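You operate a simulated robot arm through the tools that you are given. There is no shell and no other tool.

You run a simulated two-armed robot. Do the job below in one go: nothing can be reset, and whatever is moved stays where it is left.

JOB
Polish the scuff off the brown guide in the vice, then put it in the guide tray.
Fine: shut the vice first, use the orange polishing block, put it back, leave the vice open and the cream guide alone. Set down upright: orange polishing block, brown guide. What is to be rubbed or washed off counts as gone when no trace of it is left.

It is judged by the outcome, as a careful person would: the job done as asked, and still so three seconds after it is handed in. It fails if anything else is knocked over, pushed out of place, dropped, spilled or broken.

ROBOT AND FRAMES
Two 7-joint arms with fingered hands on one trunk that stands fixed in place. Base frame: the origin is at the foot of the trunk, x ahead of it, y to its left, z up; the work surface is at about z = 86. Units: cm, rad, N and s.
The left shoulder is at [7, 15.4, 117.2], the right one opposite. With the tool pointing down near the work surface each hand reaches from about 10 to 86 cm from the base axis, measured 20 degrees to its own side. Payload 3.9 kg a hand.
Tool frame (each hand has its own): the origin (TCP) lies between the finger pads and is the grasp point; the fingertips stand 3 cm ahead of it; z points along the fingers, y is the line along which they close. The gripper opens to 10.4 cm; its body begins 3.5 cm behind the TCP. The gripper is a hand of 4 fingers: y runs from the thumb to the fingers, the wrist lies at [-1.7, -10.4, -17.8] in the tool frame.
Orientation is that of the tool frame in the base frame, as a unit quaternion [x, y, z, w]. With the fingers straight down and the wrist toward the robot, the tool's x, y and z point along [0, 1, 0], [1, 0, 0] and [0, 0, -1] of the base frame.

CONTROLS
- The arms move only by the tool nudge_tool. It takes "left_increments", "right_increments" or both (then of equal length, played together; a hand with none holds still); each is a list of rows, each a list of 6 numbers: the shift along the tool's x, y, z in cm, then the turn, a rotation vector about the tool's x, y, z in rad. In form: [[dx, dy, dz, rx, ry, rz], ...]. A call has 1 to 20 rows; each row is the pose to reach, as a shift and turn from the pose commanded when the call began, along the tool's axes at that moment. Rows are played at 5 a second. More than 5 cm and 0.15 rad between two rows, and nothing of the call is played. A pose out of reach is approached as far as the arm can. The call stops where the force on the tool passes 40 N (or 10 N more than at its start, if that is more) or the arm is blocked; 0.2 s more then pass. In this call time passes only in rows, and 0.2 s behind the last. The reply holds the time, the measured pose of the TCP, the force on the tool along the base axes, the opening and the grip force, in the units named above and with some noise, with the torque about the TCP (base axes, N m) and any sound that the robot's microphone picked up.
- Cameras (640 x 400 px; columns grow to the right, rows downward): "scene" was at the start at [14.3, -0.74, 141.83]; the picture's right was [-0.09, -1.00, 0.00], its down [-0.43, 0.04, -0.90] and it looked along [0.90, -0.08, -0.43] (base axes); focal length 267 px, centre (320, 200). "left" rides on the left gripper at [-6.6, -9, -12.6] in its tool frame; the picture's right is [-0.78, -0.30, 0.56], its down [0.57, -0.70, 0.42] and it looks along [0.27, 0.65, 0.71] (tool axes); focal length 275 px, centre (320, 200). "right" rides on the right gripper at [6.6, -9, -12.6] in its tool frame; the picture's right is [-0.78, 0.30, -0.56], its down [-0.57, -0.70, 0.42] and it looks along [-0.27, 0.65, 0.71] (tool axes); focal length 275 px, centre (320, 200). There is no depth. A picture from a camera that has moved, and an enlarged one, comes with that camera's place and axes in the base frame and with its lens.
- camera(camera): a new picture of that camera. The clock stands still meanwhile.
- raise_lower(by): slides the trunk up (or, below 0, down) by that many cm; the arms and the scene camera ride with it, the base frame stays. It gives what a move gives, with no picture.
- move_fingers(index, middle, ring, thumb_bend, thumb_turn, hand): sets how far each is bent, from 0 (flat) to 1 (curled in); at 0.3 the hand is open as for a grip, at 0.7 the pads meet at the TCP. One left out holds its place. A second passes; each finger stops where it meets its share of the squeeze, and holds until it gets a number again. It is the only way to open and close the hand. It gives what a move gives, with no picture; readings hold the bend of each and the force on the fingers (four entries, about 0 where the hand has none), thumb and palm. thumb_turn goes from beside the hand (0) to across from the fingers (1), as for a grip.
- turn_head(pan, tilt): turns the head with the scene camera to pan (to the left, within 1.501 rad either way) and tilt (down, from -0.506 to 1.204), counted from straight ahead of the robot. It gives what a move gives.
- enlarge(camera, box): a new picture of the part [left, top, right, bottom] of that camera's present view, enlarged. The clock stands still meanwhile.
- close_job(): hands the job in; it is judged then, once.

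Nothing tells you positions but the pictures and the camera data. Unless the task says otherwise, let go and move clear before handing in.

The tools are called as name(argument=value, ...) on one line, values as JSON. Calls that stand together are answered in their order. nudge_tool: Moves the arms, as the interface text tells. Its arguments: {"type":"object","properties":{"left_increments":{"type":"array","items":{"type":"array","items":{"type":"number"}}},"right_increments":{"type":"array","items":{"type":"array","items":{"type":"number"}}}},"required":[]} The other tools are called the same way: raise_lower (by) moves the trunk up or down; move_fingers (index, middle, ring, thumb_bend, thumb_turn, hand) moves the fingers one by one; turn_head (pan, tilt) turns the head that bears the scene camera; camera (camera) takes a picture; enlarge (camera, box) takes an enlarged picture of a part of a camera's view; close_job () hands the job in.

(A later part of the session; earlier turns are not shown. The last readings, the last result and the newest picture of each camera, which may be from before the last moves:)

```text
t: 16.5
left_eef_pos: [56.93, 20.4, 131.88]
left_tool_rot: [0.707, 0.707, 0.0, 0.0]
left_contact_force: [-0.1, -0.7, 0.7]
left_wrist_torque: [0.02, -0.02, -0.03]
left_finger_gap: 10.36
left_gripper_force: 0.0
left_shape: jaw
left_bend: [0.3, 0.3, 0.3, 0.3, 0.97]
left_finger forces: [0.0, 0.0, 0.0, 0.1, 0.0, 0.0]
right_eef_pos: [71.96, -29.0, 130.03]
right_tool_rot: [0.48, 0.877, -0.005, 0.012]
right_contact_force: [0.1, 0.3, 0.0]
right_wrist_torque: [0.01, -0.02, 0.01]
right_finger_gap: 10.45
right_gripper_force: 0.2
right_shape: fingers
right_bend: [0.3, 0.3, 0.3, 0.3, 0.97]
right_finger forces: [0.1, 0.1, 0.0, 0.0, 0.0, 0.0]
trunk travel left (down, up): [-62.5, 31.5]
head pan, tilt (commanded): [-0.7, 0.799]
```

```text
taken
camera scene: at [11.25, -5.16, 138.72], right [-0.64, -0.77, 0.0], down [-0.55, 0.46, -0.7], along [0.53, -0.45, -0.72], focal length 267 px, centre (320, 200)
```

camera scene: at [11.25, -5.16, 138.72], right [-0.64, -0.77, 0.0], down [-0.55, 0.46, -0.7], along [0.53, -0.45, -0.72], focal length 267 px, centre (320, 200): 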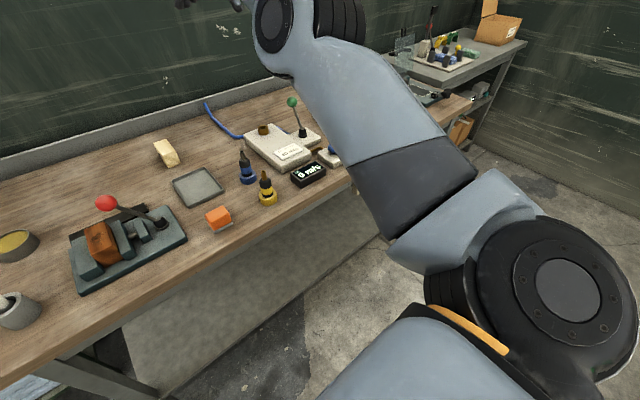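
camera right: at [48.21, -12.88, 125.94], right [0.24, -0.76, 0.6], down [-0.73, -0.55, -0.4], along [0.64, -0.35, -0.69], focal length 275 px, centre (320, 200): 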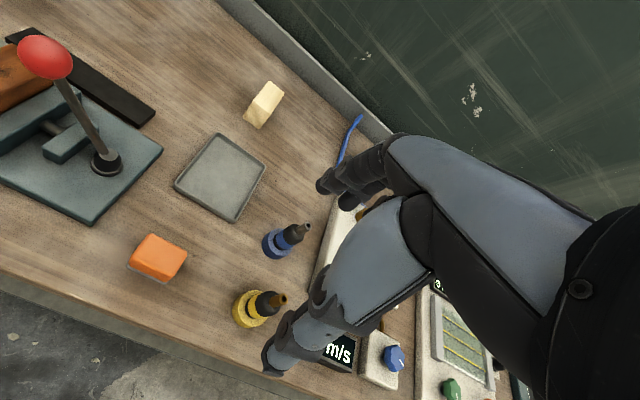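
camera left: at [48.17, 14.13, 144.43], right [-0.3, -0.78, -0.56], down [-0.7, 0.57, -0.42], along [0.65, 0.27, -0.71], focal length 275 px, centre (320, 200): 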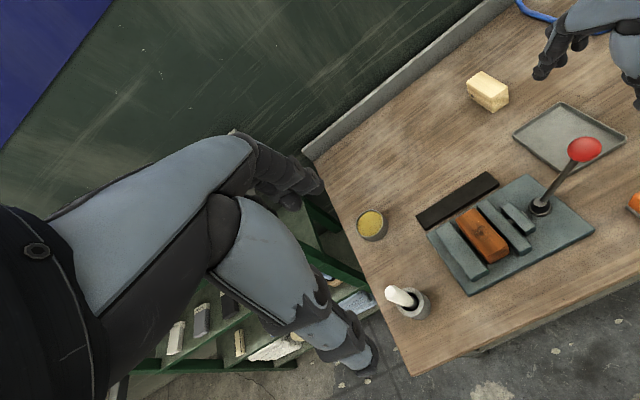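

The elbow is now up and outward. Retracting the right hand to the right side, clear of the working area.

nudge_tool(right_increments=[[-0.5, -3.5, -0.5, 0, 0, 0], [-1.0, -7, -1, 0, 0, 0], [-1.5, -11, -1.5, 0, 0, 0], [-2.0, -15, -2, 0, 0, 0]])

camera(camera="scene")

```text
t: 17.5
left_eef_pos: [56.82, 20.51, 132.02]
left_tool_rot: [0.707, 0.707, 0.0, 0.0]
left_contact_force: [-0.4, -0.2, -0.1]
left_wrist_torque: [0.05, -0.03, 0.01]
left_finger_gap: 10.37
left_gripper_force: 0.0
left_shape: jaw
left_bend: [0.3, 0.3, 0.3, 0.3, 0.97]
left_finger forces: [0.0, 0.0, 0.1, 0.0, 0.0, 0.0]
right_eef_pos: [60.45, -38.48, 132.18]
right_tool_rot: [0.478, 0.878, -0.007, 0.011]
right_contact_force: [-0.2, -0.3, 0.4]
right_wrist_torque: [0.03, -0.02, 0.03]
right_finger_gap: 10.44
right_gripper_force: 0.0
right_shape: fingers
right_bend: [0.3, 0.3, 0.3, 0.3, 0.97]
right_finger forces: [0.1, 0.0, 0.0, 0.0, 0.0, 0.0]
trunk travel left (down, up): [-62.5, 31.5]
head pan, tilt (commanded): [-0.7, 0.799]
```

```text
taken
camera scene: at [11.17, -5.23, 138.72], right [-0.64, -0.77, 0.0], down [-0.55, 0.46, -0.7], along [0.53, -0.45, -0.72], focal length 267 px, centre (320, 200)
```

scene: 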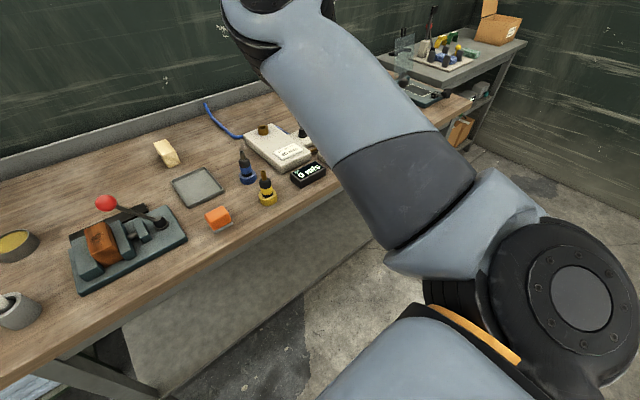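

The right arm is parked clear. Now I'll measure the orange block accurately from several views.

enlarge(camera="scene", box=[180, 180, 280, 245])

turn_head(pan=-0.1, tilt=0.7)

camera(camera="scene")

camera(camera="right")

```text
6.15 times, centred on (230, 212) of scene
camera zoom: at [11.17, -5.23, 138.72], right [-0.64, -0.77, 0.0], down [-0.55, 0.46, -0.7], along [0.53, -0.45, -0.72], focal length 1642 px, centre (874, 123)
```

zoom: 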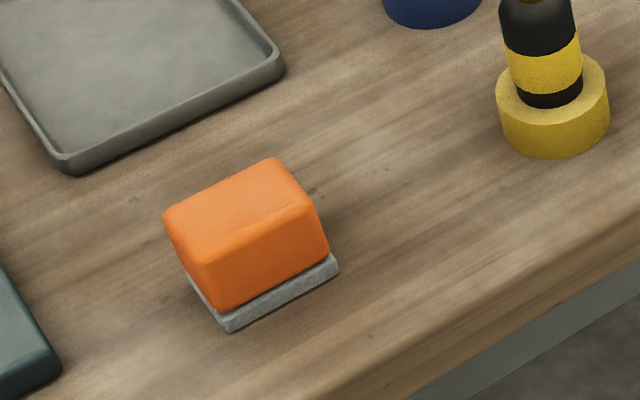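

```text
t: 18.5
left_eef_pos: [57.04, 20.62, 131.96]
left_tool_rot: [0.707, 0.707, 0.0, 0.0]
left_contact_force: [0.0, -0.1, -0.5]
left_wrist_torque: [-0.03, 0.0, 0.01]
left_finger_gap: 10.38
left_gripper_force: 0.1
left_shape: jaw
left_bend: [0.3, 0.3, 0.3, 0.3, 0.97]
left_finger forces: [0.1, 0.0, 0.1, 0.0, 0.0, 0.1]
right_eef_pos: [60.66, -38.34, 132.05]
right_tool_rot: [0.48, 0.877, -0.006, 0.012]
right_contact_force: [-0.1, 0.8, -0.8]
right_wrist_torque: [0.01, 0.03, 0.01]
right_finger_gap: 10.45
right_gripper_force: 0.1
right_shape: fingers
right_bend: [0.3, 0.3, 0.3, 0.3, 0.97]
right_finger forces: [0.0, 0.1, 0.0, 0.0, 0.0, 0.0]
trunk travel left (down, up): [-62.5, 31.5]
head pan, tilt (commanded): [-0.099, 0.7]
```

```text
taken
camera scene: at [13.57, -0.75, 139.55], right [-0.1, -0.99, 0.0], down [-0.64, 0.06, -0.76], along [0.76, -0.08, -0.64], focal length 267 px, centre (320, 200)
```

scene: 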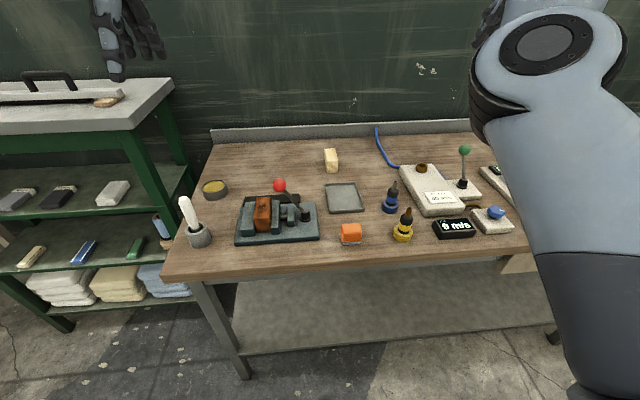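

```text
taken
camera right: at [49.43, -37.35, 144.58], right [0.66, -0.48, 0.58], down [-0.28, -0.87, -0.41], along [0.7, 0.11, -0.71], focal length 275 px, centre (320, 200)
```

right: 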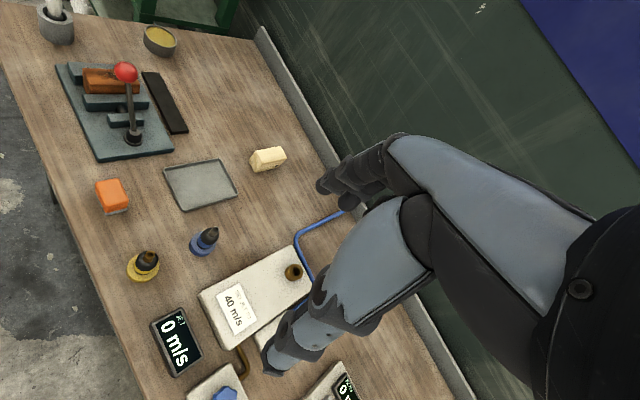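

Block measured: centre about (60.0, -13.5), 3.9 deep in x, 4.9 wide in y, top at z ≈ 89.9, grey pad underneath. I'll use the left hand (its body stays clear of the lever knob when polishing) and bring it across high, in stages.

nudge_tool(left_increments=[[-3.5, 0.3, 1.5, 0, 0, 0], [-7, 0.6, 3, 0, 0, 0], [-10.5, 0.9, 4.5, 0, 0, 0], [-14, 1.2, 6, 0, 0, 0], [-17.5, 1.5, 7.5, 0, 0, 0]])

camera(camera="scene")

```text
t: 19.7
left_eef_pos: [58.78, 2.67, 124.24]
left_tool_rot: [0.707, 0.707, 0.001, -0.001]
left_contact_force: [-0.2, -0.3, 0.0]
left_wrist_torque: [0.03, 0.01, 0.0]
left_finger_gap: 10.36
left_gripper_force: 0.0
left_shape: jaw
left_bend: [0.3, 0.3, 0.3, 0.3, 0.97]
left_finger forces: [0.0, 0.0, 0.0, 0.0, 0.0, 0.1]
right_eef_pos: [60.8, -38.71, 132.14]
right_tool_rot: [0.48, 0.877, -0.006, 0.011]
right_contact_force: [0.1, 0.3, 0.0]
right_wrist_torque: [0.04, 0.0, -0.01]
right_finger_gap: 10.43
right_gripper_force: 0.1
right_shape: fingers
right_bend: [0.3, 0.3, 0.3, 0.3, 0.97]
right_finger forces: [0.1, 0.0, 0.1, 0.1, 0.0, 0.0]
trunk travel left (down, up): [-62.5, 31.5]
head pan, tilt (commanded): [-0.099, 0.7]
```

```text
taken
camera scene: at [13.65, -0.99, 139.54], right [-0.1, -0.99, 0.0], down [-0.64, 0.07, -0.76], along [0.76, -0.07, -0.64], focal length 267 px, centre (320, 200)
```

scene: 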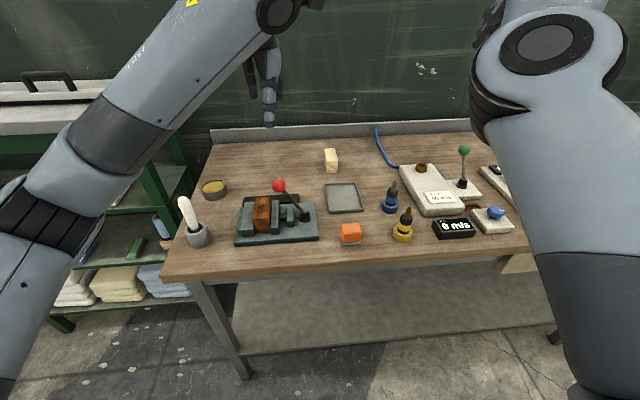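

The left elbow stays out to the left, good. Continuing to a point above the block.

nudge_tool(left_increments=[[-3.3, 0.3, 2, 0, 0, 0], [-6.6, 0.6, 4, 0, 0, 0], [-9.9, 0.9, 6, 0, 0, 0], [-13.2, 1.1, 8.5, 0, 0, 0], [-16.2, 1.3, 11.5, 0, 0, 0]])

camera(camera="scene")

camera(camera="left")

```text
t: 20.9
left_eef_pos: [60.18, -13.4, 112.75]
left_tool_rot: [0.708, 0.707, 0.001, -0.002]
left_contact_force: [-0.4, -0.7, 0.0]
left_wrist_torque: [0.02, -0.02, -0.04]
left_finger_gap: 10.39
left_gripper_force: 0.1
left_shape: jaw
left_bend: [0.3, 0.3, 0.3, 0.3, 0.97]
left_finger forces: [0.0, 0.1, 0.1, 0.0, 0.1, 0.0]
right_eef_pos: [60.82, -38.59, 132.04]
right_tool_rot: [0.48, 0.877, -0.007, 0.012]
right_contact_force: [0.2, 0.8, -0.7]
right_wrist_torque: [0.0, 0.0, -0.01]
right_finger_gap: 10.43
right_gripper_force: 0.0
right_shape: fingers
right_bend: [0.3, 0.3, 0.3, 0.3, 0.97]
right_finger forces: [0.0, 0.0, 0.0, 0.0, 0.0, 0.1]
trunk travel left (down, up): [-62.5, 31.5]
head pan, tilt (commanded): [-0.099, 0.7]
```

```text
taken
camera scene: at [13.62, -0.98, 139.54], right [-0.1, -0.99, 0.0], down [-0.64, 0.07, -0.76], along [0.76, -0.07, -0.64], focal length 267 px, centre (320, 200)
```

scene: 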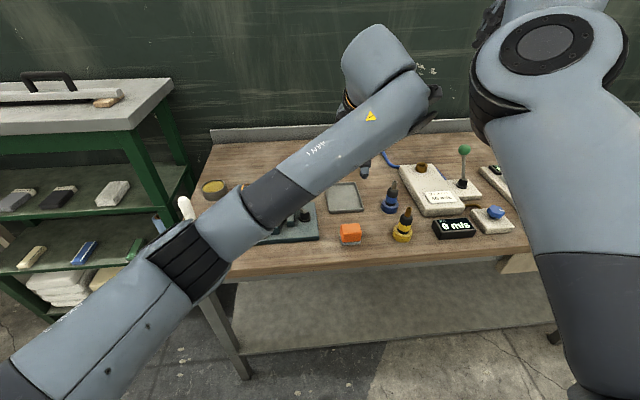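

```text
taken
camera left: at [51.11, -20.11, 125.3], right [-0.3, -0.78, -0.56], down [-0.7, 0.57, -0.42], along [0.65, 0.27, -0.71], focal length 275 px, centre (320, 200)
```

left: 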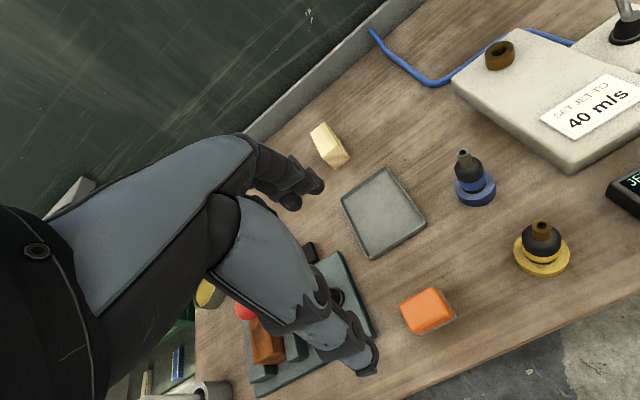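

Above the block. Enlarging the left camera to refine its place before descending.

enlarge(camera="left", box=[360, 260, 500, 360])

enlarge(camera="scene", box=[300, 195, 420, 270])

```text
4.00 times, centred on (430, 310) of left
camera zoom: at [51.11, -20.11, 125.3], right [-0.3, -0.78, -0.56], down [-0.7, 0.57, -0.42], along [0.65, 0.27, -0.71], focal length 1101 px, centre (-120, -240)
```

zoom: 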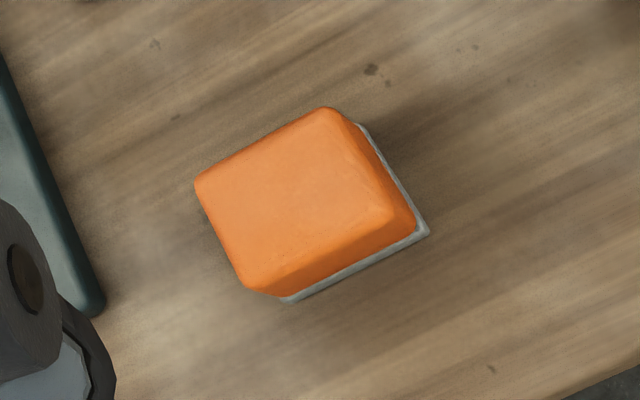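

```text
5.33 times, centred on (360, 232) of scene
camera zoom: at [13.62, -0.98, 139.54], right [-0.1, -0.99, 0.0], down [-0.64, 0.07, -0.76], along [0.76, -0.07, -0.64], focal length 1423 px, centre (107, 27)
```

zoom: 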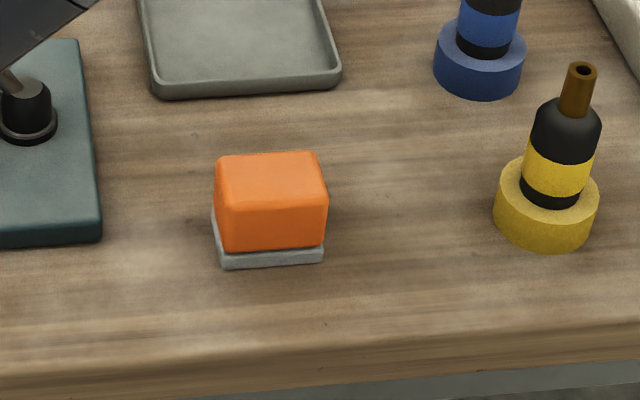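

Position confirmed: block centre about (59.95, -13.45). Descending in two stages.

nudge_tool(left_increments=[[0, -0.1, 4, 0, 0, 0], [0, -0.2, 8, 0, 0, 0], [0, -0.2, 12, 0, 0, 0], [0, -0.2, 16, 0, 0, 0], [0, -0.2, 19, 0, 0, 0]])

camera(camera="left")

camera(camera="scene")

```text
t: 22.1
left_eef_pos: [59.69, -13.3, 93.99]
left_tool_rot: [0.708, 0.706, 0.0, 0.0]
left_contact_force: [0.6, -0.5, -0.1]
left_wrist_torque: [-0.02, -0.01, 0.01]
left_finger_gap: 10.38
left_gripper_force: 0.0
left_shape: jaw
left_bend: [0.3, 0.3, 0.3, 0.3, 0.97]
left_finger forces: [0.0, 0.1, 0.1, 0.1, 0.1, 0.1]
right_eef_pos: [60.58, -38.49, 132.17]
right_tool_rot: [0.479, 0.878, -0.007, 0.011]
right_contact_force: [0.1, 0.2, 0.4]
right_wrist_torque: [-0.02, 0.03, -0.01]
right_finger_gap: 10.45
right_gripper_force: 0.0
right_shape: fingers
right_bend: [0.3, 0.3, 0.3, 0.3, 0.97]
right_finger forces: [0.0, 0.0, 0.0, 0.0, 0.0, 0.1]
trunk travel left (down, up): [-62.5, 31.5]
head pan, tilt (commanded): [-0.099, 0.7]
```

```text
taken
camera left: at [50.69, -19.81, 106.43], right [-0.3, -0.78, -0.56], down [-0.7, 0.57, -0.43], along [0.65, 0.26, -0.71], focal length 275 px, centre (320, 200)
```

left: 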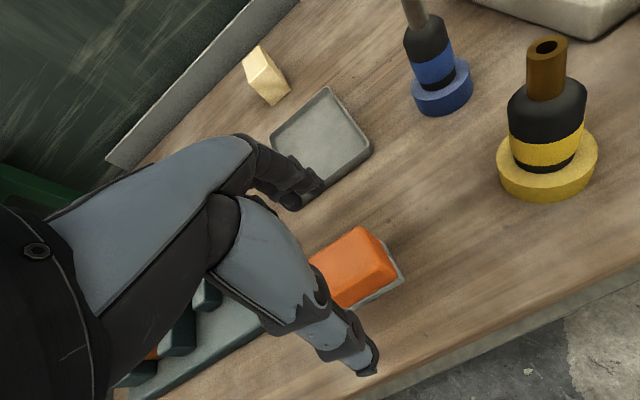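

```text
taken
camera scene: at [13.6, -0.79, 139.55], right [-0.1, -1.0, 0.0], down [-0.64, 0.06, -0.76], along [0.76, -0.08, -0.64], focal length 267 px, centre (320, 200)
```

scene: 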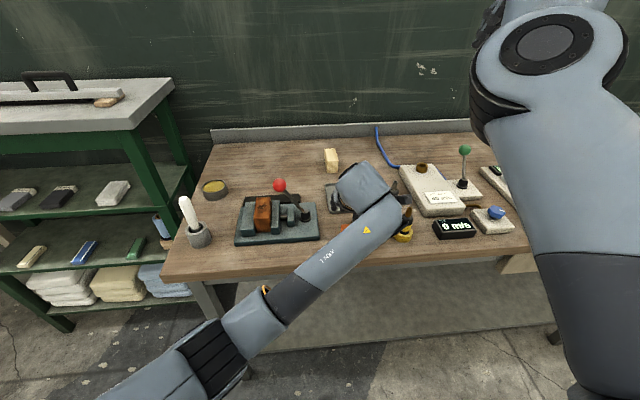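

Halfway down, the table and neighbours are clear. Checking alignment closely before the last few centimetres.

enlarge(camera="left", box=[240, 170, 440, 390])

```text
1.82 times, centred on (340, 280) of left
camera zoom: at [50.69, -19.81, 106.43], right [-0.3, -0.78, -0.56], down [-0.7, 0.57, -0.43], along [0.65, 0.26, -0.71], focal length 500 px, centre (284, 54)
```

zoom: 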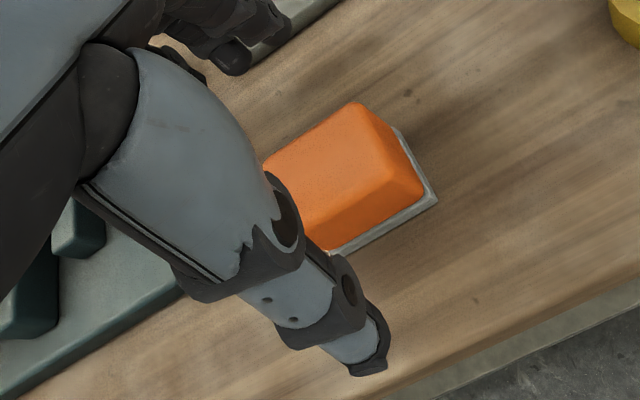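

Alignment holds. Lowering the last 4.4 cm.

nudge_tool(left_increments=[[-0.1, 0.1, 2, 0, 0, 0], [-0.1, 0.1, 3.5, 0, 0, 0], [-0.1, 0.1, 4.3, 0, 0, 0]])

camera(camera="left")

```text
t: 22.9
left_eef_pos: [59.91, -13.23, 89.6]
left_tool_rot: [0.707, 0.707, 0.0, 0.0]
left_contact_force: [0.3, 0.0, 0.0]
left_wrist_torque: [-0.02, -0.01, 0.03]
left_finger_gap: 10.37
left_gripper_force: 0.1
left_shape: jaw
left_bend: [0.3, 0.3, 0.3, 0.3, 0.97]
left_finger forces: [0.0, 0.0, 0.0, 0.0, 0.0, 0.0]
right_eef_pos: [60.72, -38.5, 132.16]
right_tool_rot: [0.479, 0.877, -0.006, 0.012]
right_contact_force: [-0.5, -0.2, 0.8]
right_wrist_torque: [0.01, -0.03, 0.0]
right_finger_gap: 10.45
right_gripper_force: 0.0
right_shape: fingers
right_bend: [0.3, 0.3, 0.3, 0.3, 0.97]
right_finger forces: [0.0, 0.1, 0.1, 0.1, 0.0, 0.1]
trunk travel left (down, up): [-62.5, 31.5]
head pan, tilt (commanded): [-0.099, 0.7]
```

```text
taken
camera left: at [50.87, -19.9, 102.14], right [-0.3, -0.78, -0.56], down [-0.7, 0.57, -0.43], along [0.65, 0.26, -0.71], focal length 275 px, centre (320, 200)
```

left: 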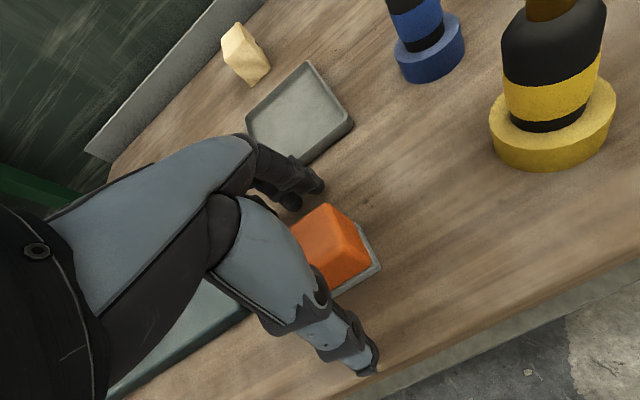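

The block is between thumb and fingers. Shifting 0.4 cm to centre index, middle and thumb on it, then closing gently (ring finger left open).

nudge_tool(left_increments=[[-0.4, 0, 0, 0, 0, 0]])

move_fingers(hand="left", index=0.5, middle=0.5, thumb_bend=0.5)

camera(camera="left")

```text
t: 23.3
left_eef_pos: [59.71, -13.67, 89.54]
left_tool_rot: [0.707, 0.707, 0.0, 0.0]
left_contact_force: [0.0, 0.5, -0.6]
left_wrist_torque: [0.01, 0.02, -0.01]
left_finger_gap: 10.4
left_gripper_force: 0.0
left_shape: jaw
left_bend: [0.3, 0.3, 0.3, 0.3, 0.97]
left_finger forces: [0.0, 0.1, 0.0, 0.0, 0.0, 0.0]
right_eef_pos: [60.66, -38.67, 132.11]
right_tool_rot: [0.48, 0.877, -0.007, 0.012]
right_contact_force: [-0.1, 0.4, -0.5]
right_wrist_torque: [0.01, -0.03, 0.01]
right_finger_gap: 10.45
right_gripper_force: 0.1
right_shape: fingers
right_bend: [0.3, 0.3, 0.3, 0.3, 0.97]
right_finger forces: [0.0, 0.0, 0.0, 0.1, 0.1, 0.1]
trunk travel left (down, up): [-62.5, 31.5]
head pan, tilt (commanded): [-0.099, 0.7]
```

```text
t: 24.3
left_eef_pos: [59.75, -13.69, 89.61]
left_tool_rot: [0.707, 0.707, 0.0, -0.001]
left_contact_force: [-0.5, 1.0, 0.5]
left_wrist_torque: [-0.01, 0.0, -0.01]
left_finger_gap: 5.44
left_gripper_force: 0.1
left_shape: fingers
left_bend: [0.5, 0.5, 0.3, 0.5, 0.97]
left_finger forces: [0.0, 0.1, 0.1, 0.0, 0.0, 0.1]
right_eef_pos: [60.79, -38.39, 132.22]
right_tool_rot: [0.48, 0.877, -0.006, 0.012]
right_contact_force: [-0.2, 0.3, -0.1]
right_wrist_torque: [-0.04, 0.01, 0.0]
right_finger_gap: 10.45
right_gripper_force: 0.1
right_shape: fingers
right_bend: [0.3, 0.3, 0.3, 0.3, 0.97]
right_finger forces: [0.0, 0.0, 0.0, 0.0, 0.0, 0.0]
trunk travel left (down, up): [-62.5, 31.5]
head pan, tilt (commanded): [-0.099, 0.7]
```

```text
taken
camera left: at [50.82, -20.35, 102.17], right [-0.3, -0.78, -0.56], down [-0.7, 0.57, -0.42], along [0.65, 0.27, -0.71], focal length 275 px, centre (320, 200)
```

left: 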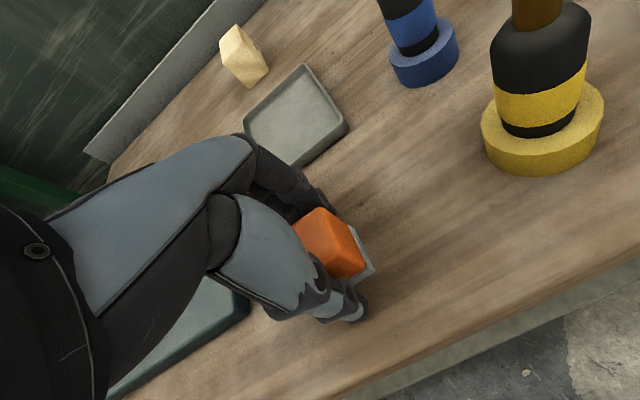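

Almost touching. Closing onto the block.

move_fingers(hand="left", index=0.6, middle=0.6, thumb_bend=0.6)

enlarge(camera="left", box=[220, 150, 420, 350])

```text
t: 25.3
left_eef_pos: [59.85, -13.6, 89.5]
left_tool_rot: [0.707, 0.707, 0.0, 0.0]
left_contact_force: [-0.8, -0.4, 0.3]
left_wrist_torque: [0.0, -0.01, -0.04]
left_finger_gap: 3.45
left_gripper_force: 3.0
left_shape: fingers
left_bend: [0.58, 0.59, 0.3, 0.57, 0.97]
left_finger forces: [1.6, 1.3, 0.0, 0.0, 2.8, 0.0]
right_eef_pos: [60.71, -38.5, 132.09]
right_tool_rot: [0.479, 0.878, -0.006, 0.012]
right_contact_force: [-0.5, 0.0, -0.6]
right_wrist_torque: [-0.01, -0.02, -0.03]
right_finger_gap: 10.45
right_gripper_force: 0.0
right_shape: fingers
right_bend: [0.3, 0.3, 0.3, 0.3, 0.97]
right_finger forces: [0.0, 0.0, 0.0, 0.0, 0.1, 0.0]
trunk travel left (down, up): [-62.5, 31.5]
head pan, tilt (commanded): [-0.099, 0.7]
```

```text
2.00 times, centred on (320, 250) of left
camera zoom: at [50.82, -20.35, 102.16], right [-0.3, -0.78, -0.56], down [-0.7, 0.57, -0.42], along [0.65, 0.27, -0.71], focal length 551 px, centre (320, 100)
```

zoom: 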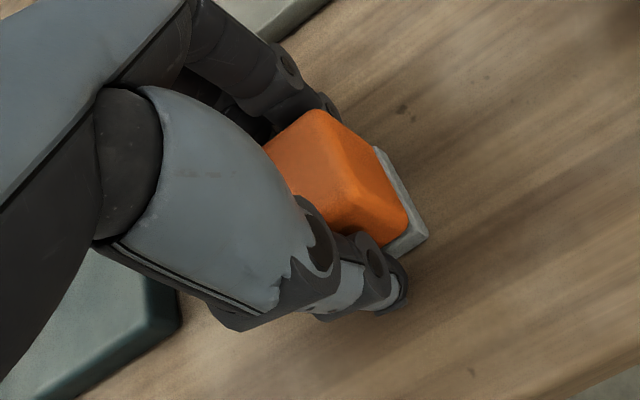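

Contact made evenly. Firming the grip.

move_fingers(hand="left", index=0.72, middle=0.72, thumb_bend=0.74)

enlarge(camera="left", box=[220, 150, 420, 350])

```text
t: 26.3
left_eef_pos: [59.79, -13.71, 89.64]
left_tool_rot: [0.707, 0.707, 0.0, 0.0]
left_contact_force: [-0.3, -0.1, 0.0]
left_wrist_torque: [0.01, -0.01, 0.0]
left_finger_gap: 3.29
left_gripper_force: 15.1
left_shape: fingers
left_bend: [0.61, 0.63, 0.3, 0.58, 0.96]
left_finger forces: [7.5, 7.1, 0.0, 0.0, 14.7, 0.0]
right_eef_pos: [60.66, -38.49, 132.14]
right_tool_rot: [0.48, 0.877, -0.007, 0.011]
right_contact_force: [0.1, -0.6, 0.1]
right_wrist_torque: [0.0, -0.03, -0.03]
right_finger_gap: 10.45
right_gripper_force: 0.1
right_shape: fingers
right_bend: [0.3, 0.3, 0.3, 0.3, 0.97]
right_finger forces: [0.0, 0.1, 0.0, 0.0, 0.0, 0.0]
trunk travel left (down, up): [-62.5, 31.5]
head pan, tilt (commanded): [-0.099, 0.7]
```

```text
2.00 times, centred on (320, 250) of left
camera zoom: at [50.83, -20.35, 102.16], right [-0.3, -0.78, -0.56], down [-0.7, 0.57, -0.42], along [0.65, 0.27, -0.71], focal length 551 px, centre (320, 100)
```

zoom: 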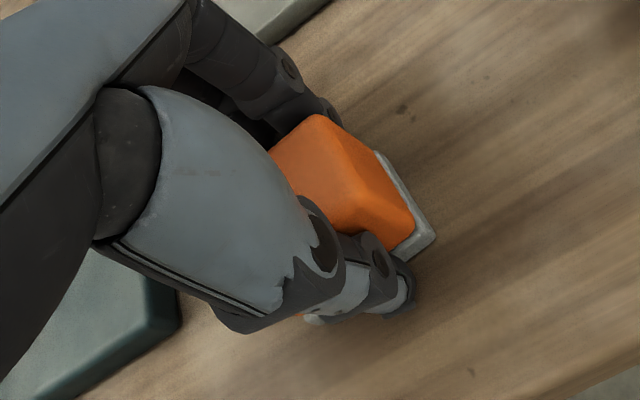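

Grip is 15 N and steady; the pad's underside is about 3.6 cm below the TCP. Lifting straight up.

nudge_tool(left_increments=[[0, 0, -1, 0, 0, 0], [0, 0, -3, 0, 0, 0], [0, 0, -7, 0, 0, 0], [0, 0, -11, 0, 0, 0], [0, 0, -15, 0, 0, 0], [0, 0, -19, 0, 0, 0], [0, 0, -21, 0, 0, 0]])

camera(camera="left")

camera(camera="scene")

```text
t: 28.1
left_eef_pos: [62.55, -9.26, 110.09]
left_tool_rot: [0.679, 0.734, 0.025, -0.01]
left_contact_force: [0.2, 0.2, -1.0]
left_wrist_torque: [0.02, -0.04, 0.0]
left_finger_gap: 3.26
left_gripper_force: 14.6
left_shape: fingers
left_bend: [0.61, 0.63, 0.3, 0.58, 0.95]
left_finger forces: [7.5, 6.9, 0.0, 0.0, 14.5, 0.0]
right_eef_pos: [60.74, -38.46, 132.11]
right_tool_rot: [0.479, 0.878, -0.006, 0.012]
right_contact_force: [0.3, 0.1, 0.0]
right_wrist_torque: [0.0, 0.01, -0.02]
right_finger_gap: 10.43
right_gripper_force: 0.1
right_shape: fingers
right_bend: [0.3, 0.3, 0.3, 0.3, 0.97]
right_finger forces: [0.0, 0.1, 0.0, 0.0, 0.0, 0.1]
trunk travel left (down, up): [-62.5, 31.5]
head pan, tilt (commanded): [-0.099, 0.7]
stopped in row 7 (left hand): the arm was blocked; the commanded pose is now the measured one
```

```text
taken
camera left: at [53.83, -17.17, 122.15], right [-0.22, -0.77, -0.6], down [-0.74, 0.54, -0.41], along [0.64, 0.35, -0.69], focal length 275 px, centre (320, 200)
```

left: 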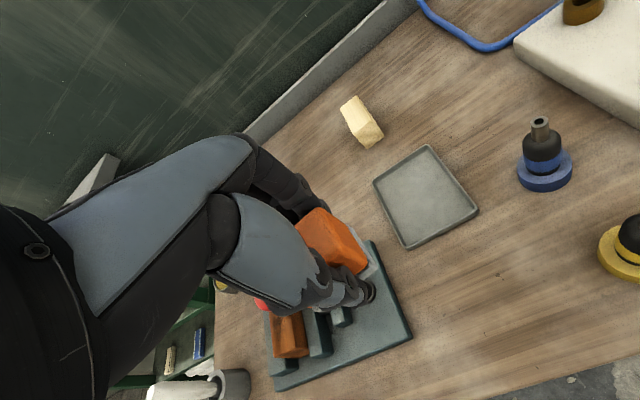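

```text
taken
camera scene: at [13.62, -0.79, 139.54], right [-0.1, -1.0, 0.0], down [-0.64, 0.06, -0.76], along [0.76, -0.08, -0.64], focal length 267 px, centre (320, 200)
```

scene: 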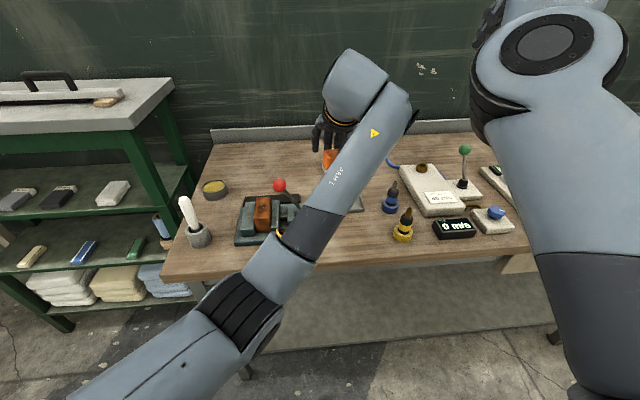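

The block is held, but raising low by the elbow ran into the same joint limit (hand now at (62.5, -9.3, 110), slightly turned). I'll move forward-left at this height, restoring the orientation.

nudge_tool(left_increments=[[2, 2, 0, 0.004, -0.01, 0.016], [4.5, 3.2, -0.2, 0.01, -0.025, 0.04], [6.8, 3.8, -0.3, 0.015, -0.038, 0.06], [9, 4.2, -0.4, 0.021, -0.0495, 0.078]])

camera(camera="scene")

```text
t: 29.1
left_eef_pos: [65.81, -0.41, 111.07]
left_tool_rot: [0.709, 0.706, -0.002, -0.001]
left_contact_force: [0.2, 0.7, -0.6]
left_wrist_torque: [-0.01, -0.01, 0.0]
left_finger_gap: 3.25
left_gripper_force: 14.6
left_shape: fingers
left_bend: [0.61, 0.63, 0.3, 0.58, 0.95]
left_finger forces: [7.7, 6.9, 0.0, 0.1, 14.3, 0.1]
right_eef_pos: [60.58, -38.27, 132.09]
right_tool_rot: [0.479, 0.878, -0.006, 0.011]
right_contact_force: [0.2, 1.0, 0.0]
right_wrist_torque: [-0.02, 0.01, 0.0]
right_finger_gap: 10.45
right_gripper_force: 0.1
right_shape: fingers
right_bend: [0.3, 0.3, 0.3, 0.3, 0.97]
right_finger forces: [0.0, 0.0, 0.0, 0.0, 0.1, 0.0]
trunk travel left (down, up): [-62.5, 31.5]
head pan, tilt (commanded): [-0.099, 0.7]
```

```text
taken
camera scene: at [13.63, -0.68, 139.54], right [-0.1, -1.0, 0.0], down [-0.64, 0.06, -0.76], along [0.76, -0.08, -0.64], focal length 267 px, centre (320, 200)
```

scene: 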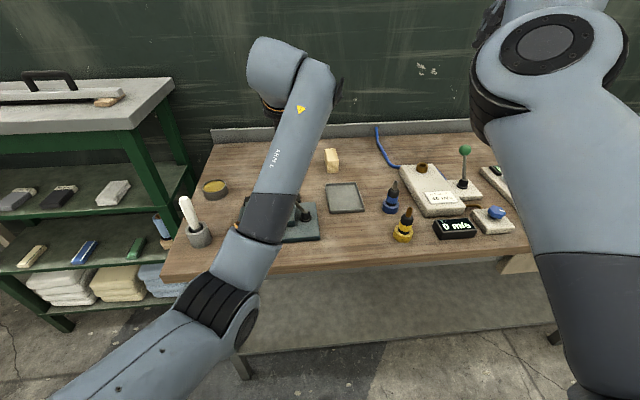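

Orientation is restored and the block is still firmly held. Before working near the lever I'll unwind the left elbow outward by extending high and forward with some inward yaw.

nudge_tool(left_increments=[[1, 1.5, -3.5, 0, 0, 0.05], [3, 3, -7, 0, 0, 0.12], [5.5, 4.5, -10, 0, 0, 0.19], [8, 6, -13, 0, 0, 0.26], [10.5, 7.2, -16, 0, 0, 0.33], [12.4, 8.2, -19, 0, 0, 0.4]])

camera(camera="scene")

```text
t: 30.5
left_eef_pos: [74.28, 12.54, 130.23]
left_tool_rot: [0.835, 0.55, -0.002, 0.001]
left_contact_force: [-1.0, 0.6, -2.4]
left_wrist_torque: [0.01, -0.02, 0.02]
left_finger_gap: 3.24
left_gripper_force: 14.1
left_shape: fingers
left_bend: [0.61, 0.63, 0.3, 0.58, 0.95]
left_finger forces: [7.4, 6.8, 0.0, 0.0, 14.2, 0.0]
right_eef_pos: [60.63, -38.35, 132.14]
right_tool_rot: [0.48, 0.877, -0.006, 0.013]
right_contact_force: [-0.1, -0.4, -0.4]
right_wrist_torque: [-0.04, -0.06, -0.01]
right_finger_gap: 10.43
right_gripper_force: 0.0
right_shape: fingers
right_bend: [0.3, 0.3, 0.3, 0.3, 0.97]
right_finger forces: [0.1, 0.0, 0.0, 0.0, 0.0, 0.0]
trunk travel left (down, up): [-62.5, 31.5]
head pan, tilt (commanded): [-0.099, 0.7]
```

```text
taken
camera scene: at [13.47, -0.72, 139.55], right [-0.1, -1.0, 0.0], down [-0.64, 0.06, -0.77], along [0.76, -0.08, -0.64], focal length 267 px, centre (320, 200)
```

scene: 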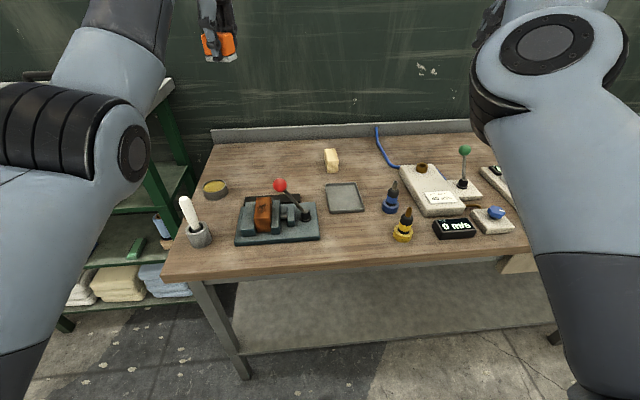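

Elbow is well outward now. Coming back down above the guide with yaw restored.

nudge_tool(left_increments=[[-1.1, -1.2, 3, 0, 0, -0.07], [-2.2, -2.4, 6, 0, 0, -0.14], [-3.3, -3.6, 9, 0, 0, -0.21], [-4.4, -4.9, 12, 0, 0, -0.28], [-5.5, -6.1, 15, 0, 0, -0.35], [-6.5, -7.3, 17.5, 0, 0, -0.405]])

camera(camera="scene")

camera(camera="left")

```text
t: 31.9
left_eef_pos: [64.82, 9.02, 112.42]
left_tool_rot: [0.707, 0.708, -0.002, 0.001]
left_contact_force: [-0.3, 0.2, -0.8]
left_wrist_torque: [0.0, -0.01, 0.03]
left_finger_gap: 3.23
left_gripper_force: 13.7
left_shape: fingers
left_bend: [0.61, 0.63, 0.3, 0.58, 0.95]
left_finger forces: [7.4, 6.8, 0.1, 0.0, 14.0, 0.0]
right_eef_pos: [60.71, -38.39, 132.23]
right_tool_rot: [0.48, 0.877, -0.006, 0.011]
right_contact_force: [0.3, -0.1, -0.2]
right_wrist_torque: [0.01, 0.02, -0.04]
right_finger_gap: 10.45
right_gripper_force: 0.1
right_shape: fingers
right_bend: [0.3, 0.3, 0.3, 0.3, 0.97]
right_finger forces: [0.1, 0.0, 0.0, 0.1, 0.0, 0.0]
trunk travel left (down, up): [-62.5, 31.5]
head pan, tilt (commanded): [-0.099, 0.7]
```

```text
taken
camera scene: at [13.59, -0.79, 139.55], right [-0.1, -1.0, 0.0], down [-0.64, 0.06, -0.76], along [0.76, -0.08, -0.64], focal length 267 px, centre (320, 200)
```

scene: 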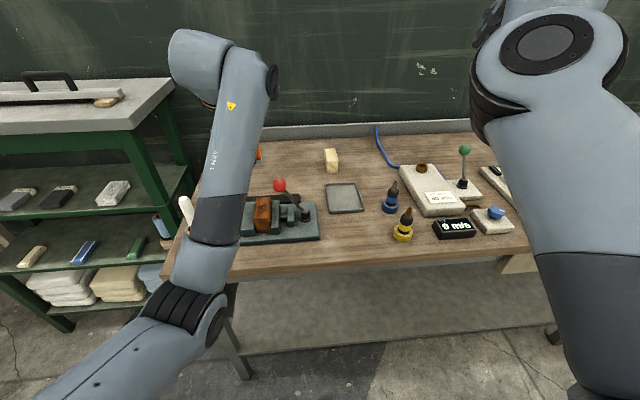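

```text
taken
camera left: at [55.82, 2.51, 125.05], right [-0.3, -0.78, -0.55], down [-0.7, 0.57, -0.42], along [0.65, 0.26, -0.72], focal length 275 px, centre (320, 200)
```

left: 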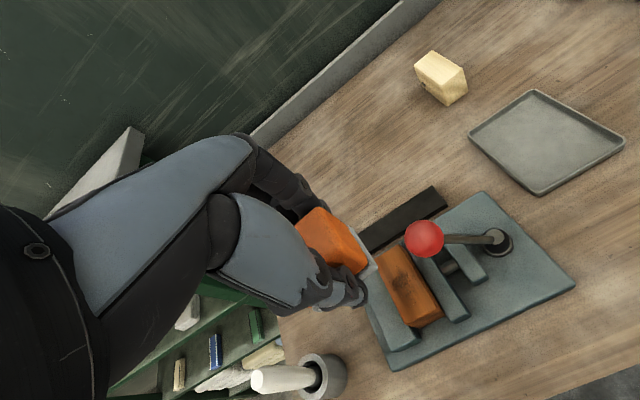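

The hand with block is above the fixed jaw side; the guide with its scuff is visible. Enlarging to locate scuff and guide precisely.

enlarge(camera="left", box=[300, 180, 500, 380])

enlarge(camera="scene", box=[225, 160, 335, 260])

```text
2.00 times, centred on (400, 280) of left
camera zoom: at [55.82, 2.51, 125.05], right [-0.3, -0.78, -0.55], down [-0.7, 0.57, -0.42], along [0.65, 0.26, -0.72], focal length 551 px, centre (160, 40)
```

zoom: 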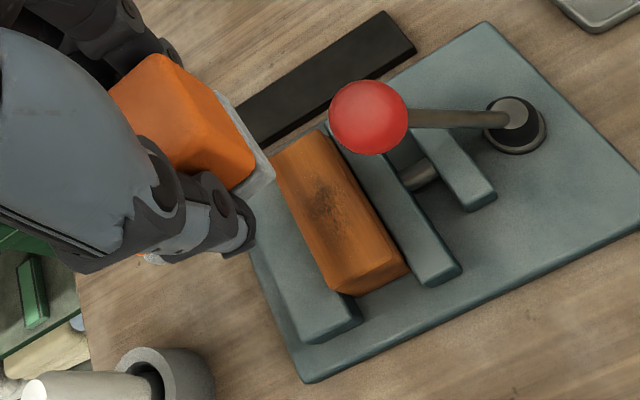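

```text
4.00 times, centred on (280, 210) of scene
camera zoom: at [13.59, -0.79, 139.55], right [-0.1, -1.0, 0.0], down [-0.64, 0.06, -0.76], along [0.76, -0.08, -0.64], focal length 1067 px, centre (480, 160)
```

zoom: 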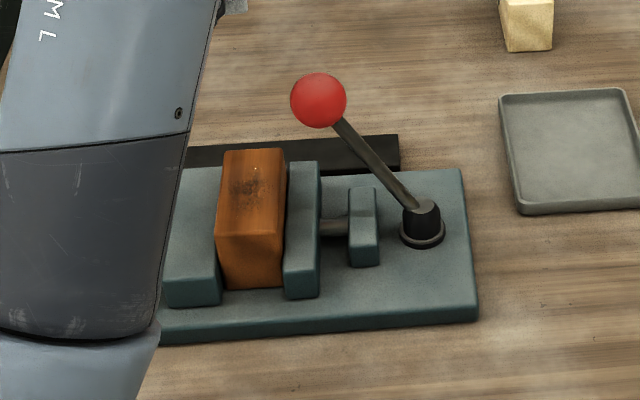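

Scuff spans about x 65.5–69.5, y 7.6–10.2 on the guide top; knob's near edge is at y ≈ 5.6, leaving about 1.4 cm to the index finger. Descending over the scuff to just above it.

nudge_tool(left_increments=[[0, 1, 4, 0, 0, 0], [0.1, 2.2, 8, 0, 0, 0], [0.1, 2.4, 11.5, 0, 0, 0], [0.1, 2.4, 14, 0, 0, 0]])

camera(camera="left")

enlarge(camera="scene", box=[180, 120, 360, 270])

enlarge(camera="right", box=[0, 0, 240, 170])

```text
t: 32.9
left_eef_pos: [67.15, 8.97, 98.52]
left_tool_rot: [0.707, 0.707, -0.002, 0.001]
left_contact_force: [-0.1, 0.8, -0.9]
left_wrist_torque: [0.03, -0.02, -0.02]
left_finger_gap: 3.24
left_gripper_force: 14.1
left_shape: fingers
left_bend: [0.61, 0.63, 0.3, 0.58, 0.95]
left_finger forces: [7.1, 6.7, 0.1, 0.0, 13.9, 0.1]
right_eef_pos: [60.9, -38.39, 132.07]
right_tool_rot: [0.479, 0.878, -0.007, 0.011]
right_contact_force: [0.0, 0.0, -0.6]
right_wrist_torque: [0.01, -0.04, -0.03]
right_finger_gap: 10.43
right_gripper_force: 0.0
right_shape: fingers
right_bend: [0.3, 0.3, 0.3, 0.3, 0.97]
right_finger forces: [0.0, 0.1, 0.1, 0.0, 0.1, 0.0]
trunk travel left (down, up): [-62.5, 31.5]
head pan, tilt (commanded): [-0.099, 0.7]
```

```text
taken
camera left: at [58.26, 2.39, 111.14], right [-0.3, -0.78, -0.55], down [-0.7, 0.57, -0.42], along [0.65, 0.26, -0.72], focal length 275 px, centre (320, 200)
```

left: 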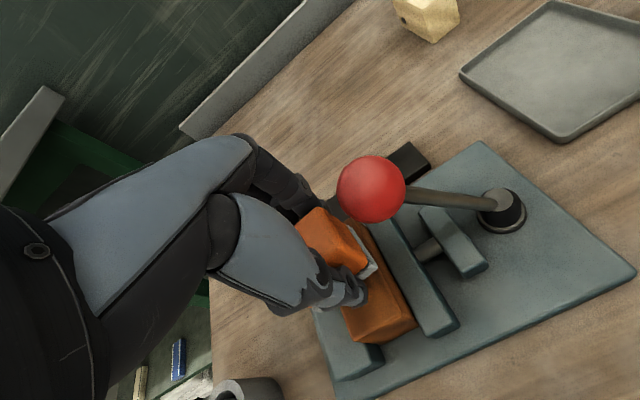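

```text
2.67 times, centred on (270, 195) of scene
camera zoom: at [13.63, -0.77, 139.54], right [-0.1, -1.0, 0.0], down [-0.64, 0.06, -0.76], along [0.76, -0.08, -0.64], focal length 712 px, centre (453, 213)
```

zoom: 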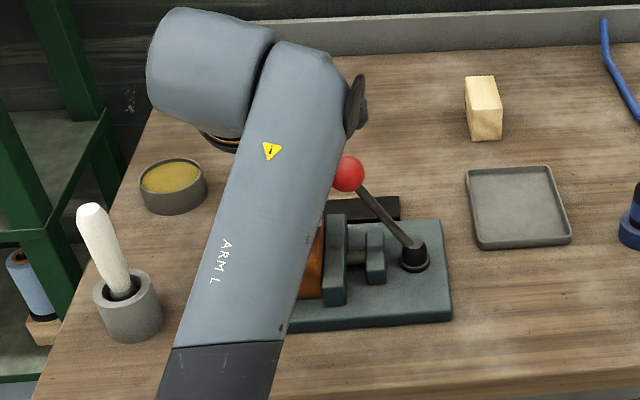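

```text
2.35 times, centred on (120, 85) of right
camera zoom: at [49.47, -37.39, 144.56], right [0.66, -0.48, 0.58], down [-0.28, -0.87, -0.41], along [0.7, 0.11, -0.71], focal length 648 px, centre (791, 471)
```

zoom: 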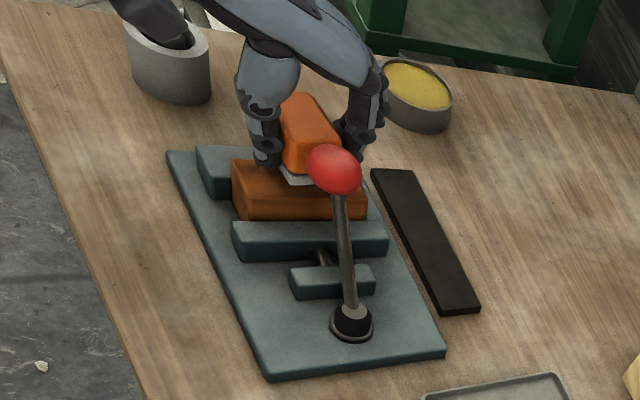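

The right camera gives a clear view: block over the guide, hand clear of the knob. Lowering in small steps until light contact.

nudge_tool(left_increments=[[0, 0, 0.8, 0, 0, 0], [0, 0, 1.5, 0, 0, 0]])

enlarge(camera="right", box=[40, 10, 200, 120])

```text
t: 33.5
left_eef_pos: [67.11, 9.01, 96.79]
left_tool_rot: [0.707, 0.707, -0.003, 0.0]
left_contact_force: [0.1, -0.4, -1.5]
left_wrist_torque: [-0.03, -0.01, -0.03]
left_finger_gap: 3.21
left_gripper_force: 13.9
left_shape: fingers
left_bend: [0.61, 0.63, 0.3, 0.58, 0.95]
left_finger forces: [7.2, 6.7, 0.0, 0.0, 13.9, 0.1]
right_eef_pos: [60.86, -38.47, 132.1]
right_tool_rot: [0.48, 0.877, -0.005, 0.011]
right_contact_force: [0.2, -0.7, 0.0]
right_wrist_torque: [-0.02, 0.02, -0.01]
right_finger_gap: 10.43
right_gripper_force: 0.1
right_shape: fingers
right_bend: [0.3, 0.3, 0.3, 0.3, 0.97]
right_finger forces: [0.0, 0.0, 0.0, 0.1, 0.1, 0.0]
trunk travel left (down, up): [-62.5, 31.5]
head pan, tilt (commanded): [-0.099, 0.7]
```

```text
3.64 times, centred on (120, 65) of right
camera zoom: at [49.45, -37.4, 144.56], right [0.66, -0.48, 0.58], down [-0.28, -0.87, -0.41], along [0.7, 0.11, -0.71], focal length 1001 px, centre (1047, 691)
```

zoom: 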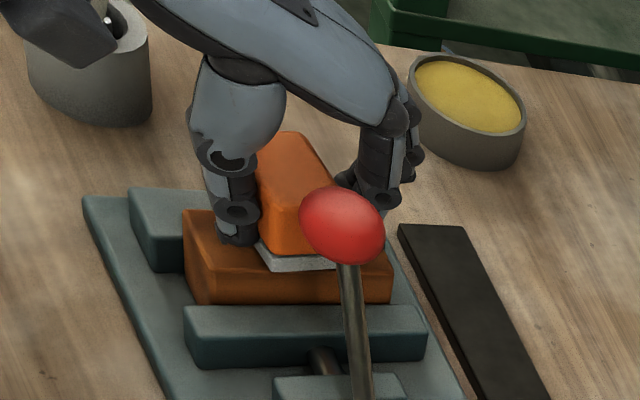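

nudge_tool(left_increments=[[0, 0, 0.25, 0, 0, 0], [0, 0, 0.5, 0, 0, 0]])

```text
t: 34.1
left_eef_pos: [67.13, 9.07, 96.69]
left_tool_rot: [0.708, 0.707, -0.002, 0.001]
left_contact_force: [0.6, 1.0, 0.2]
left_wrist_torque: [-0.01, -0.05, 0.0]
left_finger_gap: 3.21
left_gripper_force: 14.4
left_shape: fingers
left_bend: [0.61, 0.63, 0.3, 0.58, 0.95]
left_finger forces: [7.6, 7.0, 0.0, 0.0, 14.2, 0.0]
right_eef_pos: [60.78, -38.47, 132.15]
right_tool_rot: [0.479, 0.878, -0.007, 0.013]
right_contact_force: [0.5, 0.2, -0.5]
right_wrist_torque: [0.0, -0.01, 0.01]
right_finger_gap: 10.46
right_gripper_force: 0.0
right_shape: fingers
right_bend: [0.3, 0.3, 0.3, 0.3, 0.97]
right_finger forces: [0.1, 0.0, 0.1, 0.0, 0.1, 0.0]
trunk travel left (down, up): [-62.5, 31.5]
head pan, tilt (commanded): [-0.099, 0.7]
```

Contact is just beginning (about 1.5 N). Lowering a little more.

nudge_tool(left_increments=[[0, 0, 0.2, 0, 0, 0], [0, 0, 0.4, 0, 0, 0]])

enlarge(camera="right", box=[40, 10, 200, 120])

```text
t: 34.7
left_eef_pos: [67.07, 9.05, 96.42]
left_tool_rot: [0.707, 0.708, 0.0, 0.003]
left_contact_force: [3.0, 0.1, 15.5]
left_wrist_torque: [-0.08, -0.05, -0.02]
left_finger_gap: 3.19
left_gripper_force: 16.1
left_shape: fingers
left_bend: [0.61, 0.63, 0.3, 0.59, 0.95]
left_finger forces: [9.2, 9.1, 0.1, 0.0, 14.9, 0.1]
right_eef_pos: [60.54, -38.41, 132.35]
right_tool_rot: [0.48, 0.877, -0.006, 0.013]
right_contact_force: [-0.3, -0.8, 0.0]
right_wrist_torque: [-0.01, -0.01, 0.02]
right_finger_gap: 10.46
right_gripper_force: 0.1
right_shape: fingers
right_bend: [0.3, 0.3, 0.3, 0.3, 0.97]
right_finger forces: [0.0, 0.0, 0.0, 0.0, 0.1, 0.0]
trunk travel left (down, up): [-62.5, 31.5]
head pan, tilt (commanded): [-0.099, 0.7]
```

```text
3.64 times, centred on (120, 65) of right
camera zoom: at [49.21, -37.44, 144.66], right [0.66, -0.48, 0.58], down [-0.27, -0.87, -0.41], along [0.7, 0.11, -0.71], focal length 1001 px, centre (1047, 691)
```

zoom: 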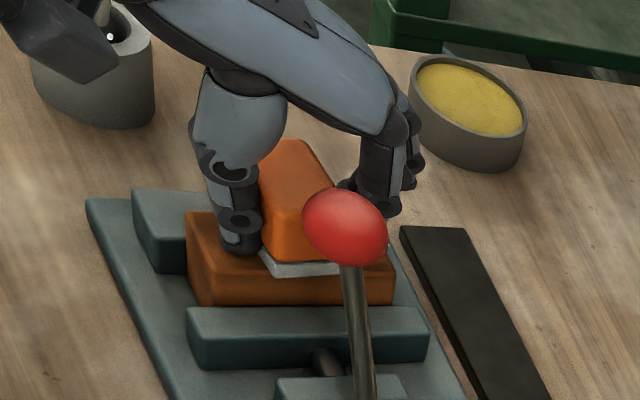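

Pad is pressing on the guide with about 15 N; I'll ease slightly and begin rubbing back and forth along x over the scuff.

nudge_tool(left_increments=[[0, 0.6, -0.1, 0, 0, 0], [0, 1.4, -0.1, 0, 0, 0], [0, 2.1, -0.1, 0, 0, 0], [0, 1.3, -0.1, 0, 0, 0], [0, 0.5, -0.1, 0, 0, 0], [0, -0.3, -0.1, 0, 0, 0], [0, -1.1, -0.1, 0, 0, 0], [0, -1.9, -0.1, 0, 0, 0], [0, -1.1, -0.1, 0, 0, 0], [0, -0.3, -0.1, 0, 0, 0], [0, 0, -0.1, 0, 0, 0]])

enlarge(camera="right", box=[40, 10, 200, 120])

camera(camera="left")

```text
t: 37.1
left_eef_pos: [66.97, 8.97, 96.31]
left_tool_rot: [0.707, 0.707, -0.001, 0.0]
left_contact_force: [-6.2, -0.5, 11.9]
left_wrist_torque: [-0.04, 0.16, -0.05]
left_finger_gap: 3.2
left_gripper_force: 15.4
left_shape: fingers
left_bend: [0.63, 0.65, 0.3, 0.59, 0.95]
left_finger forces: [6.6, 6.1, 0.0, 0.1, 18.5, 0.0]
right_eef_pos: [60.41, -38.52, 132.26]
right_tool_rot: [0.481, 0.877, -0.006, 0.013]
right_contact_force: [-0.2, -0.9, 0.1]
right_wrist_torque: [-0.03, -0.01, -0.04]
right_finger_gap: 10.43
right_gripper_force: 0.0
right_shape: fingers
right_bend: [0.3, 0.3, 0.3, 0.3, 0.97]
right_finger forces: [0.1, 0.1, 0.1, 0.0, 0.0, 0.1]
trunk travel left (down, up): [-62.5, 31.5]
head pan, tilt (commanded): [-0.099, 0.7]
```

```text
3.64 times, centred on (120, 65) of right
camera zoom: at [49.06, -37.46, 144.67], right [0.66, -0.48, 0.58], down [-0.27, -0.87, -0.41], along [0.7, 0.11, -0.7], focal length 1001 px, centre (1047, 691)
```

zoom: 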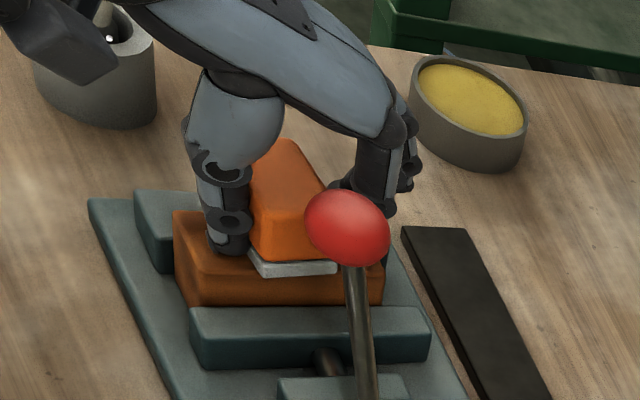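

```text
taken
camera left: at [57.92, 2.42, 108.93], right [-0.3, -0.78, -0.55], down [-0.7, 0.57, -0.42], along [0.65, 0.26, -0.72], focal length 275 px, centre (320, 200)
```

left: 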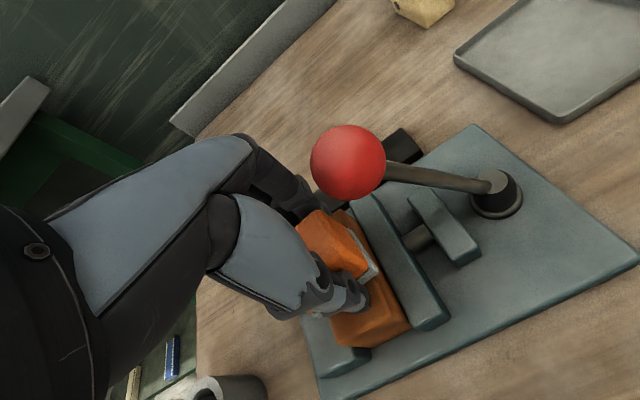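

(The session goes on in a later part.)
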